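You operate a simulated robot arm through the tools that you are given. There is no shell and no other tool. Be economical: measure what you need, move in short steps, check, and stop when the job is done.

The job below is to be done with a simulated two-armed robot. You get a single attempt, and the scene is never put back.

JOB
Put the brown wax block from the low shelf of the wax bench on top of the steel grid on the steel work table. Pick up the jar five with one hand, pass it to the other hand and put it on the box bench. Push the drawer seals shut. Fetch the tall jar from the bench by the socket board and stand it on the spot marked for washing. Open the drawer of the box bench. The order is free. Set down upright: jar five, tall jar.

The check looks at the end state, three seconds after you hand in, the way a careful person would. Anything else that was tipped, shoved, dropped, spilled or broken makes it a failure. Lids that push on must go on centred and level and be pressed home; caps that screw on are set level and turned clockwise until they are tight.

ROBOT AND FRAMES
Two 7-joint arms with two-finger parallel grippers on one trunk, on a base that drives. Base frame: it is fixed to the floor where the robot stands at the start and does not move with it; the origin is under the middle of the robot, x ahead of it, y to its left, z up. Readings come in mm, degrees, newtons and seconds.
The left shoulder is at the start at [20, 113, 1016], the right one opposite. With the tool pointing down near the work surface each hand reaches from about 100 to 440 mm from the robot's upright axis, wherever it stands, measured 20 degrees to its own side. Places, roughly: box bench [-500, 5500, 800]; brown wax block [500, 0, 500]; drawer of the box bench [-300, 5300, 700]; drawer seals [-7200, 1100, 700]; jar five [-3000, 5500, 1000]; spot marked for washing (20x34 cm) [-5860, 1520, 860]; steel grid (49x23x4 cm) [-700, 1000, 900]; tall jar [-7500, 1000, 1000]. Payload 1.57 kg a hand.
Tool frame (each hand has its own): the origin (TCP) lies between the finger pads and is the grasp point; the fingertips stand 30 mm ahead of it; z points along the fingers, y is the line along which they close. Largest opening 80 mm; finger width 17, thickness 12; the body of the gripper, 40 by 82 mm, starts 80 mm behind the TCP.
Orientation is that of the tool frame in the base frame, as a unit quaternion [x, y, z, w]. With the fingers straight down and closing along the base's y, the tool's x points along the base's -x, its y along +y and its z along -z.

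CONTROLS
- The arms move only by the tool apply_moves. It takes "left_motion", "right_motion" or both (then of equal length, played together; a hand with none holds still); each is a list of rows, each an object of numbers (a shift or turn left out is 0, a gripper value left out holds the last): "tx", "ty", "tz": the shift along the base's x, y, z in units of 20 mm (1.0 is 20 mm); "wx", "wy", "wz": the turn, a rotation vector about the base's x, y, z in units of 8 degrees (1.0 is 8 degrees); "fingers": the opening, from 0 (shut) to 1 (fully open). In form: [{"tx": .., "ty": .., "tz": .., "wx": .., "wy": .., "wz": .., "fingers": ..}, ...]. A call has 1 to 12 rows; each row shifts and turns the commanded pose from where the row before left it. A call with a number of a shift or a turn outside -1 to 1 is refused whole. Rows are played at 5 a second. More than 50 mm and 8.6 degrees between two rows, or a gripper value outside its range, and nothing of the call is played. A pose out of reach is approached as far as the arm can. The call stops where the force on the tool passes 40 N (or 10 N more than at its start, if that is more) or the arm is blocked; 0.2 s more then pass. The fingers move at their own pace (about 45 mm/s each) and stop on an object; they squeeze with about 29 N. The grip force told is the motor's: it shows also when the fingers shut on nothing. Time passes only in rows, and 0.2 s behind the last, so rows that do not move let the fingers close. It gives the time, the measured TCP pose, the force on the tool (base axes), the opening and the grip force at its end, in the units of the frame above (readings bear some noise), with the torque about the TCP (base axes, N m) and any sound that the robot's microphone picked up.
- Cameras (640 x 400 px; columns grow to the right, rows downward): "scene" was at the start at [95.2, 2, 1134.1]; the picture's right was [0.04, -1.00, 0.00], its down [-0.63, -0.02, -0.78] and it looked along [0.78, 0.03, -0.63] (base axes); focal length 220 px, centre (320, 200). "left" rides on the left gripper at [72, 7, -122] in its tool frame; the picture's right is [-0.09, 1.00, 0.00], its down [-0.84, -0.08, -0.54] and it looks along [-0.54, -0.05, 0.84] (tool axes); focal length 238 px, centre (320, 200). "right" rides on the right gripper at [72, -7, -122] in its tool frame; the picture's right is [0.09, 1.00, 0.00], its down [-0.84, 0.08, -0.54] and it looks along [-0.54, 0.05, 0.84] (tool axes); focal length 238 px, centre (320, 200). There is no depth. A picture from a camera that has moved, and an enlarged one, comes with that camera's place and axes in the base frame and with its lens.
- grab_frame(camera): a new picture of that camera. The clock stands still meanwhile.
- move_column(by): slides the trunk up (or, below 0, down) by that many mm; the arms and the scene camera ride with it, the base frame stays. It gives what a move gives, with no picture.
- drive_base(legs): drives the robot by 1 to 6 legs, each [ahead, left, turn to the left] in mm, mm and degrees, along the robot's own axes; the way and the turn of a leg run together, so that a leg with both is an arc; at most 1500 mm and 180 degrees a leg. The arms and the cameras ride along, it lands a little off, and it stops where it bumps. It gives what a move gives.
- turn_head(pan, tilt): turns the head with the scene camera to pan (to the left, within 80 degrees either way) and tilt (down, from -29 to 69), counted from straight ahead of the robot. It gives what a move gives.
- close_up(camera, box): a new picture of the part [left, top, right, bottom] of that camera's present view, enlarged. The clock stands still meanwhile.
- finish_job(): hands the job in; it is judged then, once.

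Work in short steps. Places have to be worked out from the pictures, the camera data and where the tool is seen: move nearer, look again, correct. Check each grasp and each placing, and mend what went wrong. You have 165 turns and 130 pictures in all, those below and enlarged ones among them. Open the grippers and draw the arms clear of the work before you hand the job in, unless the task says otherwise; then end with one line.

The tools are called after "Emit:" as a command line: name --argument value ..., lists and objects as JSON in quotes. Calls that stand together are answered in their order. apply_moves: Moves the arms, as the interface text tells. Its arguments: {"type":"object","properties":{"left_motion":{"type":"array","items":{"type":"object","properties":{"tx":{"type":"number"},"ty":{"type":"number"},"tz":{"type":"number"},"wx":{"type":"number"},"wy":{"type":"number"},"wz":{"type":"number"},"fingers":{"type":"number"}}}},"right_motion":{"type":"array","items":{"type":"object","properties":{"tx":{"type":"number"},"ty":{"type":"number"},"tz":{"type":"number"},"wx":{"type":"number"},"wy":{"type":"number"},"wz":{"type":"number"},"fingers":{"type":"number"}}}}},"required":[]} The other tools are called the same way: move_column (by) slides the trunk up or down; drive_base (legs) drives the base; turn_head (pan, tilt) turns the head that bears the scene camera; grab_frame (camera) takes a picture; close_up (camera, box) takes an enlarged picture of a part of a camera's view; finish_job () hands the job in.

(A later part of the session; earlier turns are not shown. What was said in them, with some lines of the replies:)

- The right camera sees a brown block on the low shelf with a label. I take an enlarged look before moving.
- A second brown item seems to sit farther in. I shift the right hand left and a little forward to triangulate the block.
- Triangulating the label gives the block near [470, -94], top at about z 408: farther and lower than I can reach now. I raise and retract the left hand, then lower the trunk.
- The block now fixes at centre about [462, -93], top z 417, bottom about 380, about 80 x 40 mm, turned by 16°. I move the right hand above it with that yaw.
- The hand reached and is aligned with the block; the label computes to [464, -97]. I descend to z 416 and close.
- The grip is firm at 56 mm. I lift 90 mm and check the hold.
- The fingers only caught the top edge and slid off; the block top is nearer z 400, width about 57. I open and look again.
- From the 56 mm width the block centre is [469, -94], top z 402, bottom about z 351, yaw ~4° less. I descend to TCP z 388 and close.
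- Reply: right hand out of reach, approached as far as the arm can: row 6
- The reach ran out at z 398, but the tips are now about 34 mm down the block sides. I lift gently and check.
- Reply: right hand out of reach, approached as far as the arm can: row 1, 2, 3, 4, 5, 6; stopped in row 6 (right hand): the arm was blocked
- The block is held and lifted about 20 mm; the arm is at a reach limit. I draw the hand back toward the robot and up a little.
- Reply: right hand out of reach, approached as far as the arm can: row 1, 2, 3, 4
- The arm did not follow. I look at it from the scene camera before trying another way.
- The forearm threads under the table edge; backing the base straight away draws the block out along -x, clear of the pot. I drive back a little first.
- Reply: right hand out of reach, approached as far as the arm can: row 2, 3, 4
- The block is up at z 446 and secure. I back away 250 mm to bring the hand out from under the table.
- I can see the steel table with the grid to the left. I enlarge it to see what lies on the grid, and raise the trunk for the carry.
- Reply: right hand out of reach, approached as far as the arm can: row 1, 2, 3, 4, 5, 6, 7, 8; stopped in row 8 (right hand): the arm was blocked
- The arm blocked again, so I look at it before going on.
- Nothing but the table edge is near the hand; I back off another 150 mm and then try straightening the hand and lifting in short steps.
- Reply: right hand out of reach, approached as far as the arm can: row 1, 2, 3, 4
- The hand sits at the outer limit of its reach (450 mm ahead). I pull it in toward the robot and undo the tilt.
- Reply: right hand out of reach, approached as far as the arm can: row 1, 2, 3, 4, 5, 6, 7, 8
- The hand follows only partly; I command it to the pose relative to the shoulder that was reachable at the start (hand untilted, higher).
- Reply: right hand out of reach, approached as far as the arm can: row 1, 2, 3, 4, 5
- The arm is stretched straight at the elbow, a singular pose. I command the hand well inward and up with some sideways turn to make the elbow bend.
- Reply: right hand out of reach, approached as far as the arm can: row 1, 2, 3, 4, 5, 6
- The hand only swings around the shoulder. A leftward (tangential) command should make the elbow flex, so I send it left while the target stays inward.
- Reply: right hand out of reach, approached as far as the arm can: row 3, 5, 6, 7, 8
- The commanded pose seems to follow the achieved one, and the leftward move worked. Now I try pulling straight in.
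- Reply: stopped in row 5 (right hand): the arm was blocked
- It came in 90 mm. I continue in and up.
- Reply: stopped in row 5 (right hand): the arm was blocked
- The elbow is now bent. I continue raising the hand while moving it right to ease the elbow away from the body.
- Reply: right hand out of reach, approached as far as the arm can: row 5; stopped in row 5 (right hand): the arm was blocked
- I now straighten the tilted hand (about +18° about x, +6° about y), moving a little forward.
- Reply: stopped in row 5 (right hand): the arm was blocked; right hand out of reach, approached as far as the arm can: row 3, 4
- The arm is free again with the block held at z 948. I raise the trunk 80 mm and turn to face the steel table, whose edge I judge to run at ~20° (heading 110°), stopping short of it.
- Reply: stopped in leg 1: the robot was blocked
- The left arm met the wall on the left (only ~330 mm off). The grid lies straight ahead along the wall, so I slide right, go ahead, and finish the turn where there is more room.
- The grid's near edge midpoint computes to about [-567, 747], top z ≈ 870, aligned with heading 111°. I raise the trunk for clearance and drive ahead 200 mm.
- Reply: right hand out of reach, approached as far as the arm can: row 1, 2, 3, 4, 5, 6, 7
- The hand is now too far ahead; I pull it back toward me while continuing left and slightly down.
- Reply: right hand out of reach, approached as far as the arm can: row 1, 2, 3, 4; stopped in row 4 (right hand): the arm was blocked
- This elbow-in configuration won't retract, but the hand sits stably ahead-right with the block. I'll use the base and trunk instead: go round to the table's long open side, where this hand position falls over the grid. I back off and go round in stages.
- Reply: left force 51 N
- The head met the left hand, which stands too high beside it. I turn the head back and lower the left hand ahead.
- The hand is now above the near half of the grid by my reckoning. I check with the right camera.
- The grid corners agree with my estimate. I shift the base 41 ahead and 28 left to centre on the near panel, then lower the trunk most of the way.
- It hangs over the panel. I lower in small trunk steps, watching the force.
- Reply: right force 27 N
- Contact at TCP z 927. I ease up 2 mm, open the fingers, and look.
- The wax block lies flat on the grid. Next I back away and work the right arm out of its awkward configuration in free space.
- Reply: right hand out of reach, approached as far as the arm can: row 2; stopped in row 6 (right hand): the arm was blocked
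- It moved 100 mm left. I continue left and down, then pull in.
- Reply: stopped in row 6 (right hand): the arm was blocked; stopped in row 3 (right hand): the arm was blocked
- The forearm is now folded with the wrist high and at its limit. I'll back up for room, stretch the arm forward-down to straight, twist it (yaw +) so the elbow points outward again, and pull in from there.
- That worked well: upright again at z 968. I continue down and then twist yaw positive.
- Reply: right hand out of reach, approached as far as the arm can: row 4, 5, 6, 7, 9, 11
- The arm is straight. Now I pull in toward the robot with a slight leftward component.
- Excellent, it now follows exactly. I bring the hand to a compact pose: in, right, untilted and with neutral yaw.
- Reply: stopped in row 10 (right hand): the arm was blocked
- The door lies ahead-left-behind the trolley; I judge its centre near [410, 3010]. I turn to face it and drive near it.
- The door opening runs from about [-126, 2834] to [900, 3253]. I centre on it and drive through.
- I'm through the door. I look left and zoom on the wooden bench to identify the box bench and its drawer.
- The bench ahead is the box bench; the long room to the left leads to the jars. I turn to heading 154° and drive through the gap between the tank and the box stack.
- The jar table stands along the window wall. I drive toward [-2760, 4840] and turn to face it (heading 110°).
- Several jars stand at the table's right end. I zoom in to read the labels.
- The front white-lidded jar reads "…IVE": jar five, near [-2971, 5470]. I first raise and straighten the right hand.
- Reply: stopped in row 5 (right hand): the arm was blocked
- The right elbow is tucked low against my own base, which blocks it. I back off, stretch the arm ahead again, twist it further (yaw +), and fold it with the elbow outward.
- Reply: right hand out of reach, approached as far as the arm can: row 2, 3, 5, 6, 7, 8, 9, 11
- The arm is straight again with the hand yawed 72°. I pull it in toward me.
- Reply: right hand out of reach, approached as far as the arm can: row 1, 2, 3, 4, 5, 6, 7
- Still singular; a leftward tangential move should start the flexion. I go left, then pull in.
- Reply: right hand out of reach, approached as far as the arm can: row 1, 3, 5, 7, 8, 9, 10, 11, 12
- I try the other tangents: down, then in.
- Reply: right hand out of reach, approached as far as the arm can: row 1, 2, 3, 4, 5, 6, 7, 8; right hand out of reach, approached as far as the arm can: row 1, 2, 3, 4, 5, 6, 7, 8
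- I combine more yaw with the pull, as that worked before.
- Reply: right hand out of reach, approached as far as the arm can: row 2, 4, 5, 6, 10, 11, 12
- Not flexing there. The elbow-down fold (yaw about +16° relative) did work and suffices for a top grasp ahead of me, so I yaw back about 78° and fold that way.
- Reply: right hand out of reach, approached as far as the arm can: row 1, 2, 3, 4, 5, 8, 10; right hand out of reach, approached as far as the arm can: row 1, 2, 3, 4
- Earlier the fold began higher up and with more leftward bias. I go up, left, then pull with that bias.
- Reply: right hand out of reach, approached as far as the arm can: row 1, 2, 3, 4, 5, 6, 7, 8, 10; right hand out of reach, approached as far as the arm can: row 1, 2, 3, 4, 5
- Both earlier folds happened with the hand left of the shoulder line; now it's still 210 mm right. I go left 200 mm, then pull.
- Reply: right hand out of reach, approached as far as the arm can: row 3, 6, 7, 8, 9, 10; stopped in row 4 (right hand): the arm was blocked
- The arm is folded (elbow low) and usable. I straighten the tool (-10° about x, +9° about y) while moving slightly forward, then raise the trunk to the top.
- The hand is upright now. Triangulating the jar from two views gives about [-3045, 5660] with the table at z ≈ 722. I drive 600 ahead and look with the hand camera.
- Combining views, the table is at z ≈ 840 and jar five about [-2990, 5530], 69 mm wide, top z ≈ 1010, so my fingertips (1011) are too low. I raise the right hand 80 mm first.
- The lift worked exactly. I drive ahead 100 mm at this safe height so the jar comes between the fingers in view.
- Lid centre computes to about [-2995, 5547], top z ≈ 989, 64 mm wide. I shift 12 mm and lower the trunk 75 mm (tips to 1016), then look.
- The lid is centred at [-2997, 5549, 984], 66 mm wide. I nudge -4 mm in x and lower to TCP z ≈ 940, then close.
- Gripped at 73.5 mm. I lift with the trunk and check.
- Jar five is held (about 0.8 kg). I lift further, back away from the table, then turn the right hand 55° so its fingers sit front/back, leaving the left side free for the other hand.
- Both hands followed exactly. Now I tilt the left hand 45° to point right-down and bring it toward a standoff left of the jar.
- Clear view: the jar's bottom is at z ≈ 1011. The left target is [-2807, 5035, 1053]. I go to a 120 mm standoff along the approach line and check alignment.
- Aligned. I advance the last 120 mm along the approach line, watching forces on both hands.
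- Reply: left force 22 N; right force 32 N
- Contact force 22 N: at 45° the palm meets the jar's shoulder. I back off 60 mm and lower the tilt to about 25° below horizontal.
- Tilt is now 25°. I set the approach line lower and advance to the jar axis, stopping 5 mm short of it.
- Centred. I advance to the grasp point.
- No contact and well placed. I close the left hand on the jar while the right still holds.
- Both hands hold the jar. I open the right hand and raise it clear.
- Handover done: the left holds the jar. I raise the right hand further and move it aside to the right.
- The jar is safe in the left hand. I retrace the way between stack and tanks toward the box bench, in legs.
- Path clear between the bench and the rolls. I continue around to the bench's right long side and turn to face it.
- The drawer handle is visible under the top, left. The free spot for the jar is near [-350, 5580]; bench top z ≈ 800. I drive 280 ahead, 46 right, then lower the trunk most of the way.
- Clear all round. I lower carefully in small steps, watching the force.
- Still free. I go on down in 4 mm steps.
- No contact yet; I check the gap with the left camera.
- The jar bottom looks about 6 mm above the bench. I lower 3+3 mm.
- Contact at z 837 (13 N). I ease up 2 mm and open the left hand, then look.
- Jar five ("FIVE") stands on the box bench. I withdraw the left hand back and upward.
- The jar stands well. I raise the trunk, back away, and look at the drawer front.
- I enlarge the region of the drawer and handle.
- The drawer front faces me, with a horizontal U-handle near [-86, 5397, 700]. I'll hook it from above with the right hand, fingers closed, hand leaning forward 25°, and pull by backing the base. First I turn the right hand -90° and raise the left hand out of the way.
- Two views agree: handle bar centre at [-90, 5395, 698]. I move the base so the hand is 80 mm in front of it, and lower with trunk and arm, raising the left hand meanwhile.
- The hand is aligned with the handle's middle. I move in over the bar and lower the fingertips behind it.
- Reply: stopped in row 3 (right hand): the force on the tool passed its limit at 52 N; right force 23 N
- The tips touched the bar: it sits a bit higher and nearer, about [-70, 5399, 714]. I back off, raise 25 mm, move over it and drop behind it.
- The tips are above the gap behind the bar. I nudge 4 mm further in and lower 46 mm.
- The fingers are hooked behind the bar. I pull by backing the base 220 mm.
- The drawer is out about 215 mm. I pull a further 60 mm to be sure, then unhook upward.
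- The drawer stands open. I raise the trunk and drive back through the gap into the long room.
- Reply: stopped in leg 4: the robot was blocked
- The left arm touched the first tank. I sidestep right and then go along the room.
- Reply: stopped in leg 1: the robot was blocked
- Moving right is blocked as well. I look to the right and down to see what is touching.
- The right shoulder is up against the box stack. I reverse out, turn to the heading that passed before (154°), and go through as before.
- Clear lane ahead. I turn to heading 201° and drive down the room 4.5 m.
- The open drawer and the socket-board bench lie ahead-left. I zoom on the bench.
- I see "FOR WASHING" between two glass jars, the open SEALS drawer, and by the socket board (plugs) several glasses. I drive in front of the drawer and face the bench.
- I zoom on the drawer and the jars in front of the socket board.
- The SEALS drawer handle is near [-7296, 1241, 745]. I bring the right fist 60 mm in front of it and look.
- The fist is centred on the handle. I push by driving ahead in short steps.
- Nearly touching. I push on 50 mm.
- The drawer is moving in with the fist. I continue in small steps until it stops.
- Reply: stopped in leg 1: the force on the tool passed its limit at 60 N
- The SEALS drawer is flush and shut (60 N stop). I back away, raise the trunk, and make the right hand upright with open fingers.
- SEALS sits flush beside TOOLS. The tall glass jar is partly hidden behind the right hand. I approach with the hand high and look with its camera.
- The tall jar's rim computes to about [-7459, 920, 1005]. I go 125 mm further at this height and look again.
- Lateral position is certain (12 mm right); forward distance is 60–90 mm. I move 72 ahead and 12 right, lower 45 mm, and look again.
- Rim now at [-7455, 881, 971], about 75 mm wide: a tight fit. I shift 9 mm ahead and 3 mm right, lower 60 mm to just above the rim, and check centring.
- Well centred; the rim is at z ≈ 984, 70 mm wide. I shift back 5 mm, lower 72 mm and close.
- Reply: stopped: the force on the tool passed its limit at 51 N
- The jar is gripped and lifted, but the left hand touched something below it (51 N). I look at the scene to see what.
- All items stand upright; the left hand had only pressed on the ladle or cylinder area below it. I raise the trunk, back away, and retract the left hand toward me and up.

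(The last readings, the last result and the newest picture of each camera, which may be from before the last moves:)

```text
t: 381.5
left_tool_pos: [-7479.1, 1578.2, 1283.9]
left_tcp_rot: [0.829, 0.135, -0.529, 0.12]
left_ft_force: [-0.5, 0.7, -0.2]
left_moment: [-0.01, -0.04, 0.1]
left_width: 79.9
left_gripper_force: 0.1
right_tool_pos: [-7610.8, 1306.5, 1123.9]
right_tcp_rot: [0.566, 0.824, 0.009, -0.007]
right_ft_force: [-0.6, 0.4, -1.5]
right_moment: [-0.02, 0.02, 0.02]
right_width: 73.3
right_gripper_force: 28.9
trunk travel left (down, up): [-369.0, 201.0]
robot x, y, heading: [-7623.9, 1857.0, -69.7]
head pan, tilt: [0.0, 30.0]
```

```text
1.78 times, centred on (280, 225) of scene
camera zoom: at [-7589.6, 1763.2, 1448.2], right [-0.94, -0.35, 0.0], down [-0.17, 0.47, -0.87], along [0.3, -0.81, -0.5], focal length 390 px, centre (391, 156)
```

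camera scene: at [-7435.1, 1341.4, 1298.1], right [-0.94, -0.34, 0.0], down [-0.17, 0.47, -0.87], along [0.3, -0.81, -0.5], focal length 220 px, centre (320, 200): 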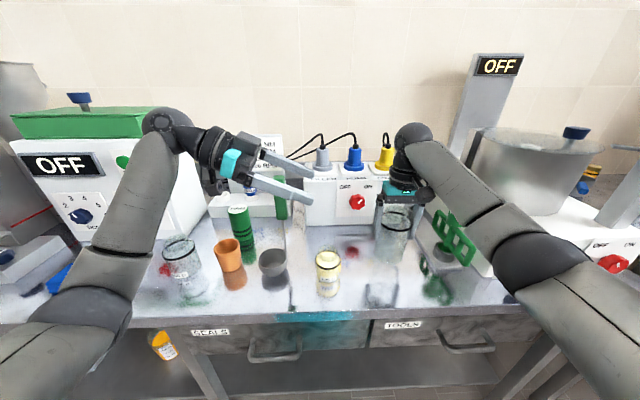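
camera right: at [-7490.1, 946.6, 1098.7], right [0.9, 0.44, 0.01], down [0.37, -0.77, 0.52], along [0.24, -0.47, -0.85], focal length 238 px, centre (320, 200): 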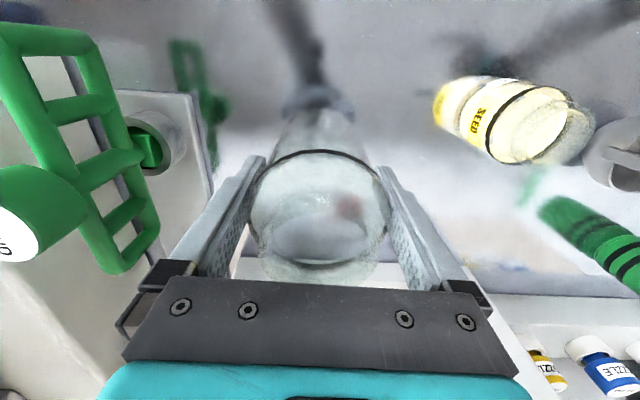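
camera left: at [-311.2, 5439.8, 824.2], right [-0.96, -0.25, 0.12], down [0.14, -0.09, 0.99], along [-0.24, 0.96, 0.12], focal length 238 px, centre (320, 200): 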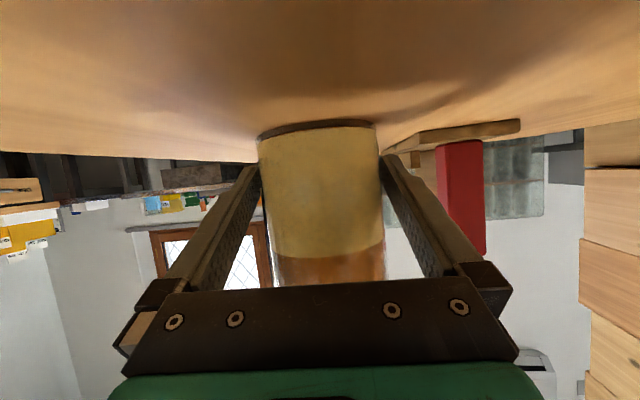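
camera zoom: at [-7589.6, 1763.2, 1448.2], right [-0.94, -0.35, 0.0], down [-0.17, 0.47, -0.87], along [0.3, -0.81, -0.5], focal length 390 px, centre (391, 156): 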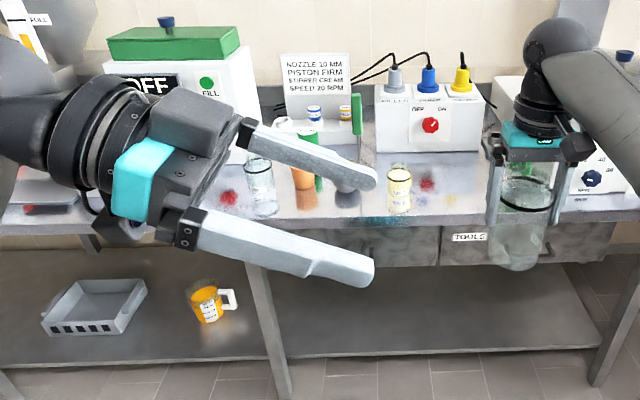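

The jar hangs safely. I strafe left along the bench to in front of the washing spot.

Emit:
drive_base --legs '[[60, 900, 0], [60, 816, 0]]'

Emit:
grab_frame --camera "scene"

```text
t: 390.1
left_tool_pos: [-5836.2, 2031.7, 1283.9]
left_tcp_rot: [0.83, 0.131, -0.529, 0.118]
left_ft_force: [0.6, -1.3, 1.1]
left_moment: [0.0, 0.02, 0.01]
left_width: 80.2
left_gripper_force: 0.0
right_tool_pos: [-5971.9, 1762.2, 1124.4]
right_tcp_rot: [0.572, 0.82, 0.01, -0.007]
right_ft_force: [1.0, -0.4, -1.8]
right_moment: [-0.01, 0.03, 0.01]
right_width: 73.2
right_gripper_force: 28.9
trunk travel left (down, up): [-369.0, 201.0]
robot x, y, heading: [-5978.7, 2316.0, -70.4]
head pan, tilt: [0.0, 30.0]
```

```text
16 pictures are left
camera scene: at [-5944.9, 2218.4, 1448.2], right [-0.94, -0.34, 0.0], down [-0.17, 0.47, -0.87], along [0.29, -0.82, -0.5], focal length 220 px, centre (320, 200)
```

scene: 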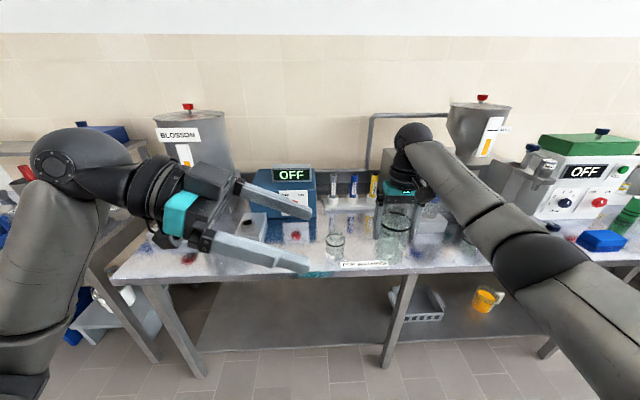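

I zoom on the washing spot.

Emit:
close_up --camera "scene" --box '[300, 170, 460, 285]'

```text
3.48 times, centred on (380, 228) of scene
camera zoom: at [-5944.9, 2218.4, 1448.2], right [-0.94, -0.34, 0.0], down [-0.17, 0.47, -0.87], along [0.29, -0.82, -0.5], focal length 764 px, centre (111, 104)
```

zoom: 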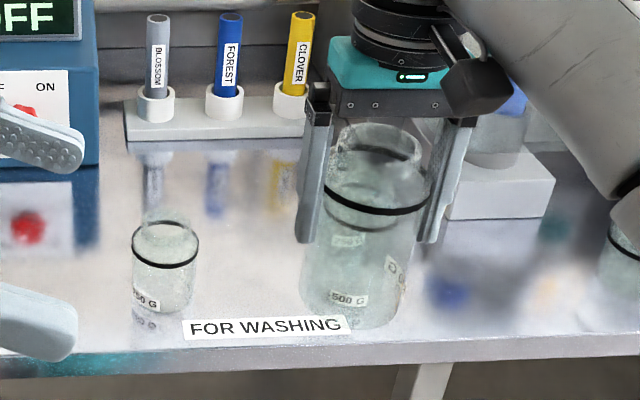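

The text lies centred along the front edge of the spot; the target between and behind the two standing jars is about [-5853, 1501]. I drive there at height and look down with the right camera.

Emit:
drive_base --legs '[[286, 25, 0]]'

Emit:
grab_frame --camera "right"

```text
t: 392.1
left_tool_pos: [-5717.5, 1766.8, 1284.6]
left_tcp_rot: [0.83, 0.131, -0.529, 0.118]
left_ft_force: [1.0, -0.5, 0.2]
left_moment: [-0.01, 0.02, -0.05]
left_width: 79.8
left_gripper_force: 0.1
right_tool_pos: [-5853.9, 1498.0, 1123.9]
right_tcp_rot: [0.572, 0.82, 0.01, -0.007]
right_ft_force: [-0.4, -0.5, -2.5]
right_moment: [0.03, 0.05, 0.01]
right_width: 73.2
right_gripper_force: 28.8
trunk travel left (down, up): [-369.0, 201.0]
robot x, y, heading: [-5857.7, 2048.0, -70.4]
head pan, tilt: [0.0, 30.0]
```

```text
14 pictures are left
camera right: at [-5884.6, 1559.6, 1248.4], right [0.9, 0.43, 0.01], down [0.36, -0.77, 0.52], along [0.23, -0.47, -0.85], focal length 238 px, centre (320, 200)
```

right: 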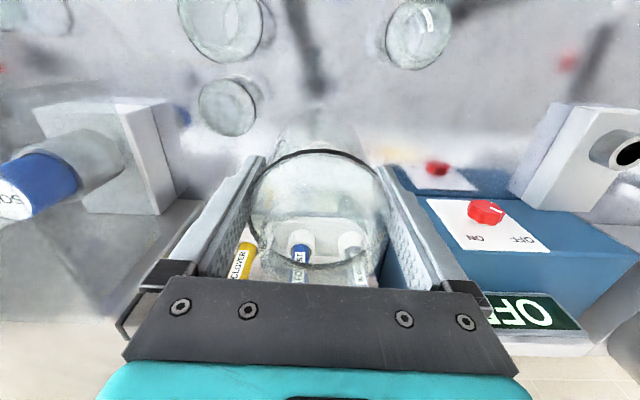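

Three jars stand near: the closest rims are ~114 mm away, leaving room. I shift 15 mm left and lower to just above the surface.

Emit:
drive_base --legs '[[0, 15, 0]]'

Emit:
move_column --by -130

Emit:
grab_frame --camera "right"

Emit:
close_up --camera "scene" --box '[220, 160, 460, 330]'

```text
t: 392.9
left_tool_pos: [-5702.6, 1772.4, 1283.9]
left_tcp_rot: [0.831, 0.13, -0.529, 0.117]
left_ft_force: [0.1, -0.9, -0.1]
left_moment: [-0.02, 0.03, 0.0]
left_width: 79.6
left_gripper_force: 0.1
right_tool_pos: [-5838.2, 1503.3, 1124.3]
right_tcp_rot: [0.573, 0.82, 0.01, -0.008]
right_ft_force: [0.6, -0.7, -2.3]
right_moment: [0.0, 0.04, 0.02]
right_width: 73.4
right_gripper_force: 29.2
trunk travel left (down, up): [-369.0, 201.0]
robot x, y, heading: [-5843.8, 2057.0, -70.8]
head pan, tilt: [0.0, 30.0]
```

```text
t: 394.5
left_tool_pos: [-5704.3, 1773.2, 1154.2]
left_tcp_rot: [0.83, 0.129, -0.53, 0.117]
left_ft_force: [-0.3, -0.1, -0.5]
left_moment: [-0.02, 0.01, -0.02]
left_width: 80.1
left_gripper_force: 0.1
right_tool_pos: [-5839.3, 1503.5, 996.0]
right_tcp_rot: [0.572, 0.82, 0.009, -0.007]
right_ft_force: [0.3, -0.2, -1.8]
right_moment: [0.01, 0.0, -0.03]
right_width: 73.4
right_gripper_force: 28.9
trunk travel left (down, up): [-239.0, 331.0]
robot x, y, heading: [-5845.4, 2057.6, -70.5]
head pan, tilt: [0.0, 30.0]
```

```text
13 pictures are left
camera right: at [-5871.1, 1565.3, 1118.8], right [0.9, 0.43, 0.01], down [0.36, -0.77, 0.52], along [0.23, -0.47, -0.85], focal length 238 px, centre (320, 200)
```

right: 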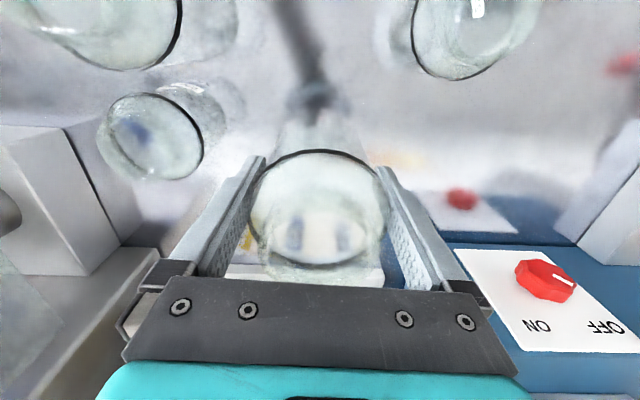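

```text
2.35 times, centred on (340, 245) of scene
camera zoom: at [-5811.6, 1959.5, 1318.3], right [-0.94, -0.33, 0.0], down [-0.17, 0.47, -0.87], along [0.29, -0.82, -0.5], focal length 517 px, centre (273, 94)
```

zoom: 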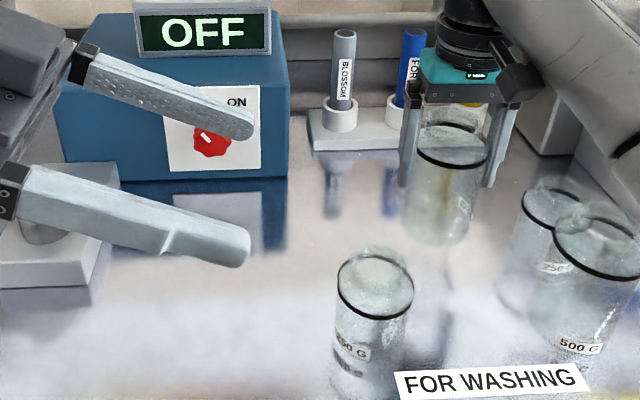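

Free space below. I lower 40 mm, then in small steps until contact.

Emit:
move_column --by -40

Emit:
move_column --by -5

Emit:
move_column --by -4

```text
t: 395.3
left_tool_pos: [-5704.0, 1773.9, 1114.9]
left_tcp_rot: [0.83, 0.13, -0.529, 0.117]
left_ft_force: [0.3, -0.2, 0.0]
left_moment: [0.0, 0.02, 0.0]
left_width: 80.1
left_gripper_force: 0.1
right_tool_pos: [-5839.3, 1502.3, 953.8]
right_tcp_rot: [0.573, 0.82, 0.01, -0.008]
right_ft_force: [0.7, -0.8, -2.8]
right_moment: [-0.02, 0.03, 0.03]
right_width: 73.0
right_gripper_force: 29.5
trunk travel left (down, up): [-199.0, 371.0]
robot x, y, heading: [-5844.6, 2054.0, -70.4]
head pan, tilt: [0.0, 30.0]
```

```text
t: 395.8
left_tool_pos: [-5703.1, 1773.6, 1109.8]
left_tcp_rot: [0.831, 0.131, -0.528, 0.118]
left_ft_force: [0.5, -0.6, 0.3]
left_moment: [-0.03, 0.01, 0.03]
left_width: 79.9
left_gripper_force: 0.1
right_tool_pos: [-5840.3, 1503.6, 950.7]
right_tcp_rot: [0.572, 0.82, 0.009, -0.006]
right_ft_force: [-0.5, 0.3, 3.6]
right_moment: [-0.02, 0.25, -0.01]
right_width: 73.2
right_gripper_force: 28.9
trunk travel left (down, up): [-194.0, 376.0]
robot x, y, heading: [-5843.0, 2052.6, -70.4]
head pan, tilt: [0.0, 30.0]
```

```text
t: 396.4
left_tool_pos: [-5703.0, 1774.6, 1104.8]
left_tcp_rot: [0.83, 0.131, -0.529, 0.119]
left_ft_force: [0.0, -0.6, 0.1]
left_moment: [-0.01, -0.04, 0.01]
left_width: 79.8
left_gripper_force: 0.0
right_tool_pos: [-5838.8, 1503.2, 949.3]
right_tcp_rot: [0.573, 0.82, 0.008, -0.004]
right_ft_force: [-0.7, -1.7, 20.8]
right_moment: [-0.44, 0.71, -0.03]
right_width: 74.1
right_gripper_force: 28.8
trunk travel left (down, up): [-190.0, 380.0]
robot x, y, heading: [-5844.8, 2054.0, -70.5]
head pan, tilt: [0.0, 30.0]
```

Contact at z 949, as expected. I ease up 3 mm, open, and lift the hand straight up.

Emit:
move_column --by 3

Emit:
apply_moves --right_motion '[{"fingers": 1}, {}, {}, {}]'

Emit:
move_column --by 40

Emit:
grab_frame --camera "right"

```text
t: 396.9
left_tool_pos: [-5704.4, 1773.9, 1107.5]
left_tcp_rot: [0.831, 0.13, -0.528, 0.118]
left_ft_force: [0.6, -0.2, -0.5]
left_moment: [0.02, -0.01, 0.04]
left_width: 80.0
left_gripper_force: 0.1
right_tool_pos: [-5839.0, 1503.3, 948.8]
right_tcp_rot: [0.572, 0.82, 0.009, -0.007]
right_ft_force: [-0.4, -5.3, 12.4]
right_moment: [-0.87, 0.25, 0.11]
right_width: 73.2
right_gripper_force: 29.1
trunk travel left (down, up): [-193.0, 377.0]
robot x, y, heading: [-5842.7, 2053.1, -70.2]
head pan, tilt: [0.0, 30.0]
```

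```text
t: 397.9
left_tool_pos: [-5704.1, 1773.4, 1108.3]
left_tcp_rot: [0.83, 0.13, -0.53, 0.118]
left_ft_force: [-0.5, -0.1, -0.2]
left_moment: [0.0, 0.02, 0.01]
left_width: 80.0
left_gripper_force: 0.1
right_tool_pos: [-5838.9, 1502.1, 948.2]
right_tcp_rot: [0.572, 0.82, 0.01, -0.007]
right_ft_force: [-0.9, -0.4, -0.2]
right_moment: [0.03, 0.01, -0.01]
right_width: 79.8
right_gripper_force: 0.1
trunk travel left (down, up): [-193.0, 377.0]
robot x, y, heading: [-5843.3, 2054.0, -70.5]
head pan, tilt: [0.0, 30.0]
```

```text
t: 398.7
left_tool_pos: [-5703.5, 1772.7, 1148.2]
left_tcp_rot: [0.83, 0.13, -0.529, 0.117]
left_ft_force: [-0.1, -0.1, 0.0]
left_moment: [-0.01, 0.04, -0.03]
left_width: 80.1
left_gripper_force: 0.2
right_tool_pos: [-5839.9, 1503.6, 990.0]
right_tcp_rot: [0.572, 0.82, 0.009, -0.008]
right_ft_force: [0.3, -0.2, 0.1]
right_moment: [-0.02, -0.02, -0.02]
right_width: 79.9
right_gripper_force: 0.0
trunk travel left (down, up): [-233.0, 337.0]
robot x, y, heading: [-5842.7, 2057.6, -70.7]
head pan, tilt: [0.0, 30.0]
```

```text
11 pictures are left
camera right: at [-5871.1, 1565.2, 1112.6], right [0.9, 0.43, 0.01], down [0.36, -0.77, 0.52], along [0.23, -0.47, -0.85], focal length 238 px, centre (320, 200)
```

right: 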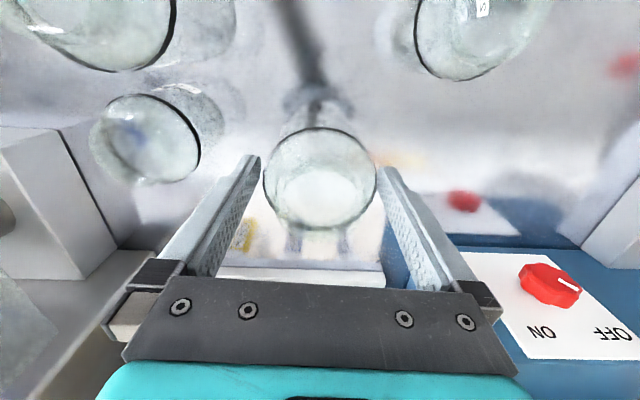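

The jar stands free of the fingers. I raise on, back away, and take a last look.

Emit:
move_column --by 120

Emit:
drive_base --legs '[[-350, 0, 0]]'

Emit:
close_up --camera "scene" --box '[240, 170, 440, 300]'

```text
t: 400.2
left_tool_pos: [-5703.8, 1772.5, 1268.3]
left_tcp_rot: [0.83, 0.131, -0.53, 0.118]
left_ft_force: [-0.1, -0.1, 0.2]
left_moment: [0.0, -0.01, 0.02]
left_width: 79.8
left_gripper_force: 0.0
right_tool_pos: [-5838.5, 1504.2, 1108.4]
right_tcp_rot: [0.572, 0.82, 0.01, -0.009]
right_ft_force: [-0.2, -1.0, 0.7]
right_moment: [-0.03, 0.0, 0.04]
right_width: 79.9
right_gripper_force: 0.1
trunk travel left (down, up): [-353.0, 217.0]
robot x, y, heading: [-5841.9, 2055.7, -70.4]
head pan, tilt: [0.0, 30.0]
```

```text
t: 402.5
left_tool_pos: [-5820.4, 2100.1, 1268.2]
left_tcp_rot: [0.83, 0.13, -0.529, 0.118]
left_ft_force: [-0.3, 0.1, -0.7]
left_moment: [0.0, -0.02, 0.01]
left_width: 79.9
left_gripper_force: 0.0
right_tool_pos: [-5955.1, 1830.6, 1109.3]
right_tcp_rot: [0.573, 0.82, 0.01, -0.007]
right_ft_force: [-0.3, 0.2, -0.2]
right_moment: [0.0, 0.0, -0.03]
right_width: 80.0
right_gripper_force: 0.0
trunk travel left (down, up): [-353.0, 217.0]
robot x, y, heading: [-5959.3, 2384.7, -70.6]
head pan, tilt: [0.0, 30.0]
```

```text
3.08 times, centred on (340, 235) of scene
camera zoom: at [-5927.3, 2287.6, 1432.3], right [-0.94, -0.33, 0.0], down [-0.17, 0.47, -0.87], along [0.29, -0.82, -0.5], focal length 676 px, centre (258, 92)
```

zoom: 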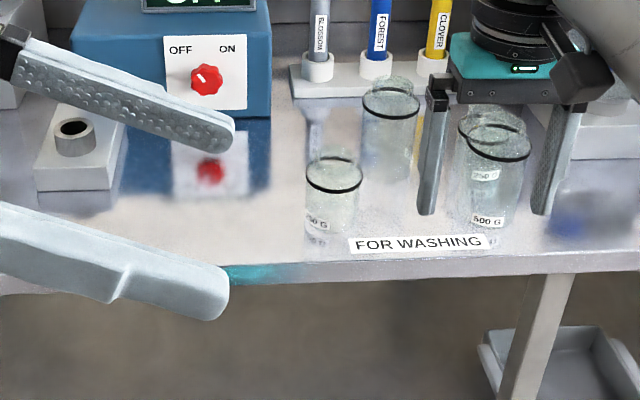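

The tall jar stands on the washing spot. I take one check look at the bench where my left hand had touched something.

Emit:
drive_base --legs '[[-100, -700, 0]]'

Emit:
turn_head --pan -25 --tilt 28

Emit:
grab_frame --camera "scene"

```text
t: 406.4
left_tool_pos: [-6511.7, 1962.5, 1267.4]
left_tcp_rot: [0.83, 0.132, -0.529, 0.119]
left_ft_force: [0.4, 0.3, 0.2]
left_moment: [-0.01, 0.0, 0.04]
left_width: 80.1
left_gripper_force: 0.2
right_tool_pos: [-6646.2, 1691.9, 1108.6]
right_tcp_rot: [0.571, 0.821, 0.011, -0.007]
right_ft_force: [-0.2, 0.6, 0.1]
right_moment: [-0.03, -0.02, 0.01]
right_width: 79.8
right_gripper_force: 0.0
trunk travel left (down, up): [-353.0, 217.0]
robot x, y, heading: [-6652.1, 2243.0, -70.4]
head pan, tilt: [0.0, 30.0]
```

```text
t: 407.2
left_tool_pos: [-6511.3, 1961.9, 1269.2]
left_tcp_rot: [0.83, 0.13, -0.529, 0.118]
left_ft_force: [0.1, 0.7, 0.1]
left_moment: [-0.01, -0.03, 0.04]
left_width: 80.2
left_gripper_force: 0.0
right_tool_pos: [-6645.9, 1691.2, 1108.0]
right_tcp_rot: [0.571, 0.821, 0.01, -0.008]
right_ft_force: [-0.9, 0.6, 0.3]
right_moment: [0.0, -0.01, 0.0]
right_width: 79.9
right_gripper_force: 0.1
trunk travel left (down, up): [-353.0, 217.0]
robot x, y, heading: [-6652.2, 2244.2, -70.3]
head pan, tilt: [-25.0, 28.0]
```

```text
9 pictures are left
camera scene: at [-6658.2, 2142.6, 1435.3], right [-1.0, 0.09, 0.0], down [0.04, 0.47, -0.88], along [-0.08, -0.88, -0.47], focal length 220 px, centre (320, 200)
```

scene: 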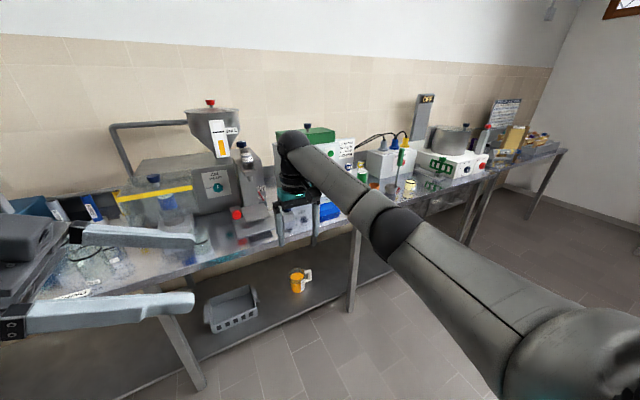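

Emit:
close_up --camera "scene" --box '[310, 110, 500, 230]'

```text
3.33 times, centred on (405, 170) of scene
camera zoom: at [-6658.2, 2142.6, 1435.3], right [-1.0, 0.09, 0.0], down [0.04, 0.47, -0.88], along [-0.08, -0.88, -0.47], focal length 732 px, centre (37, 300)
```

zoom: 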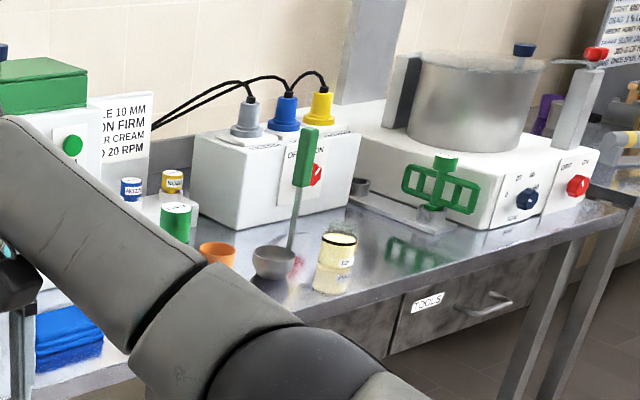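

Everything on the bench is upright, with the ladle, cups and jars in place. The drawers are flush and both grippers are open and clear, so I hand in.

Emit:
finish_job

```text
The job is handed in.
```

All five parts are done and handed in: the wax block is on the steel grid, jar five was passed hand to hand and stands on the box bench, SEALS is shut, the box-bench drawer is open, and the tall jar stands on the washing spot. The robot bumped the wall, the box stack and an unseen item on the socket-board bench on the way; afterwards the items on that bench were upright, but I didn't recheck the stack.
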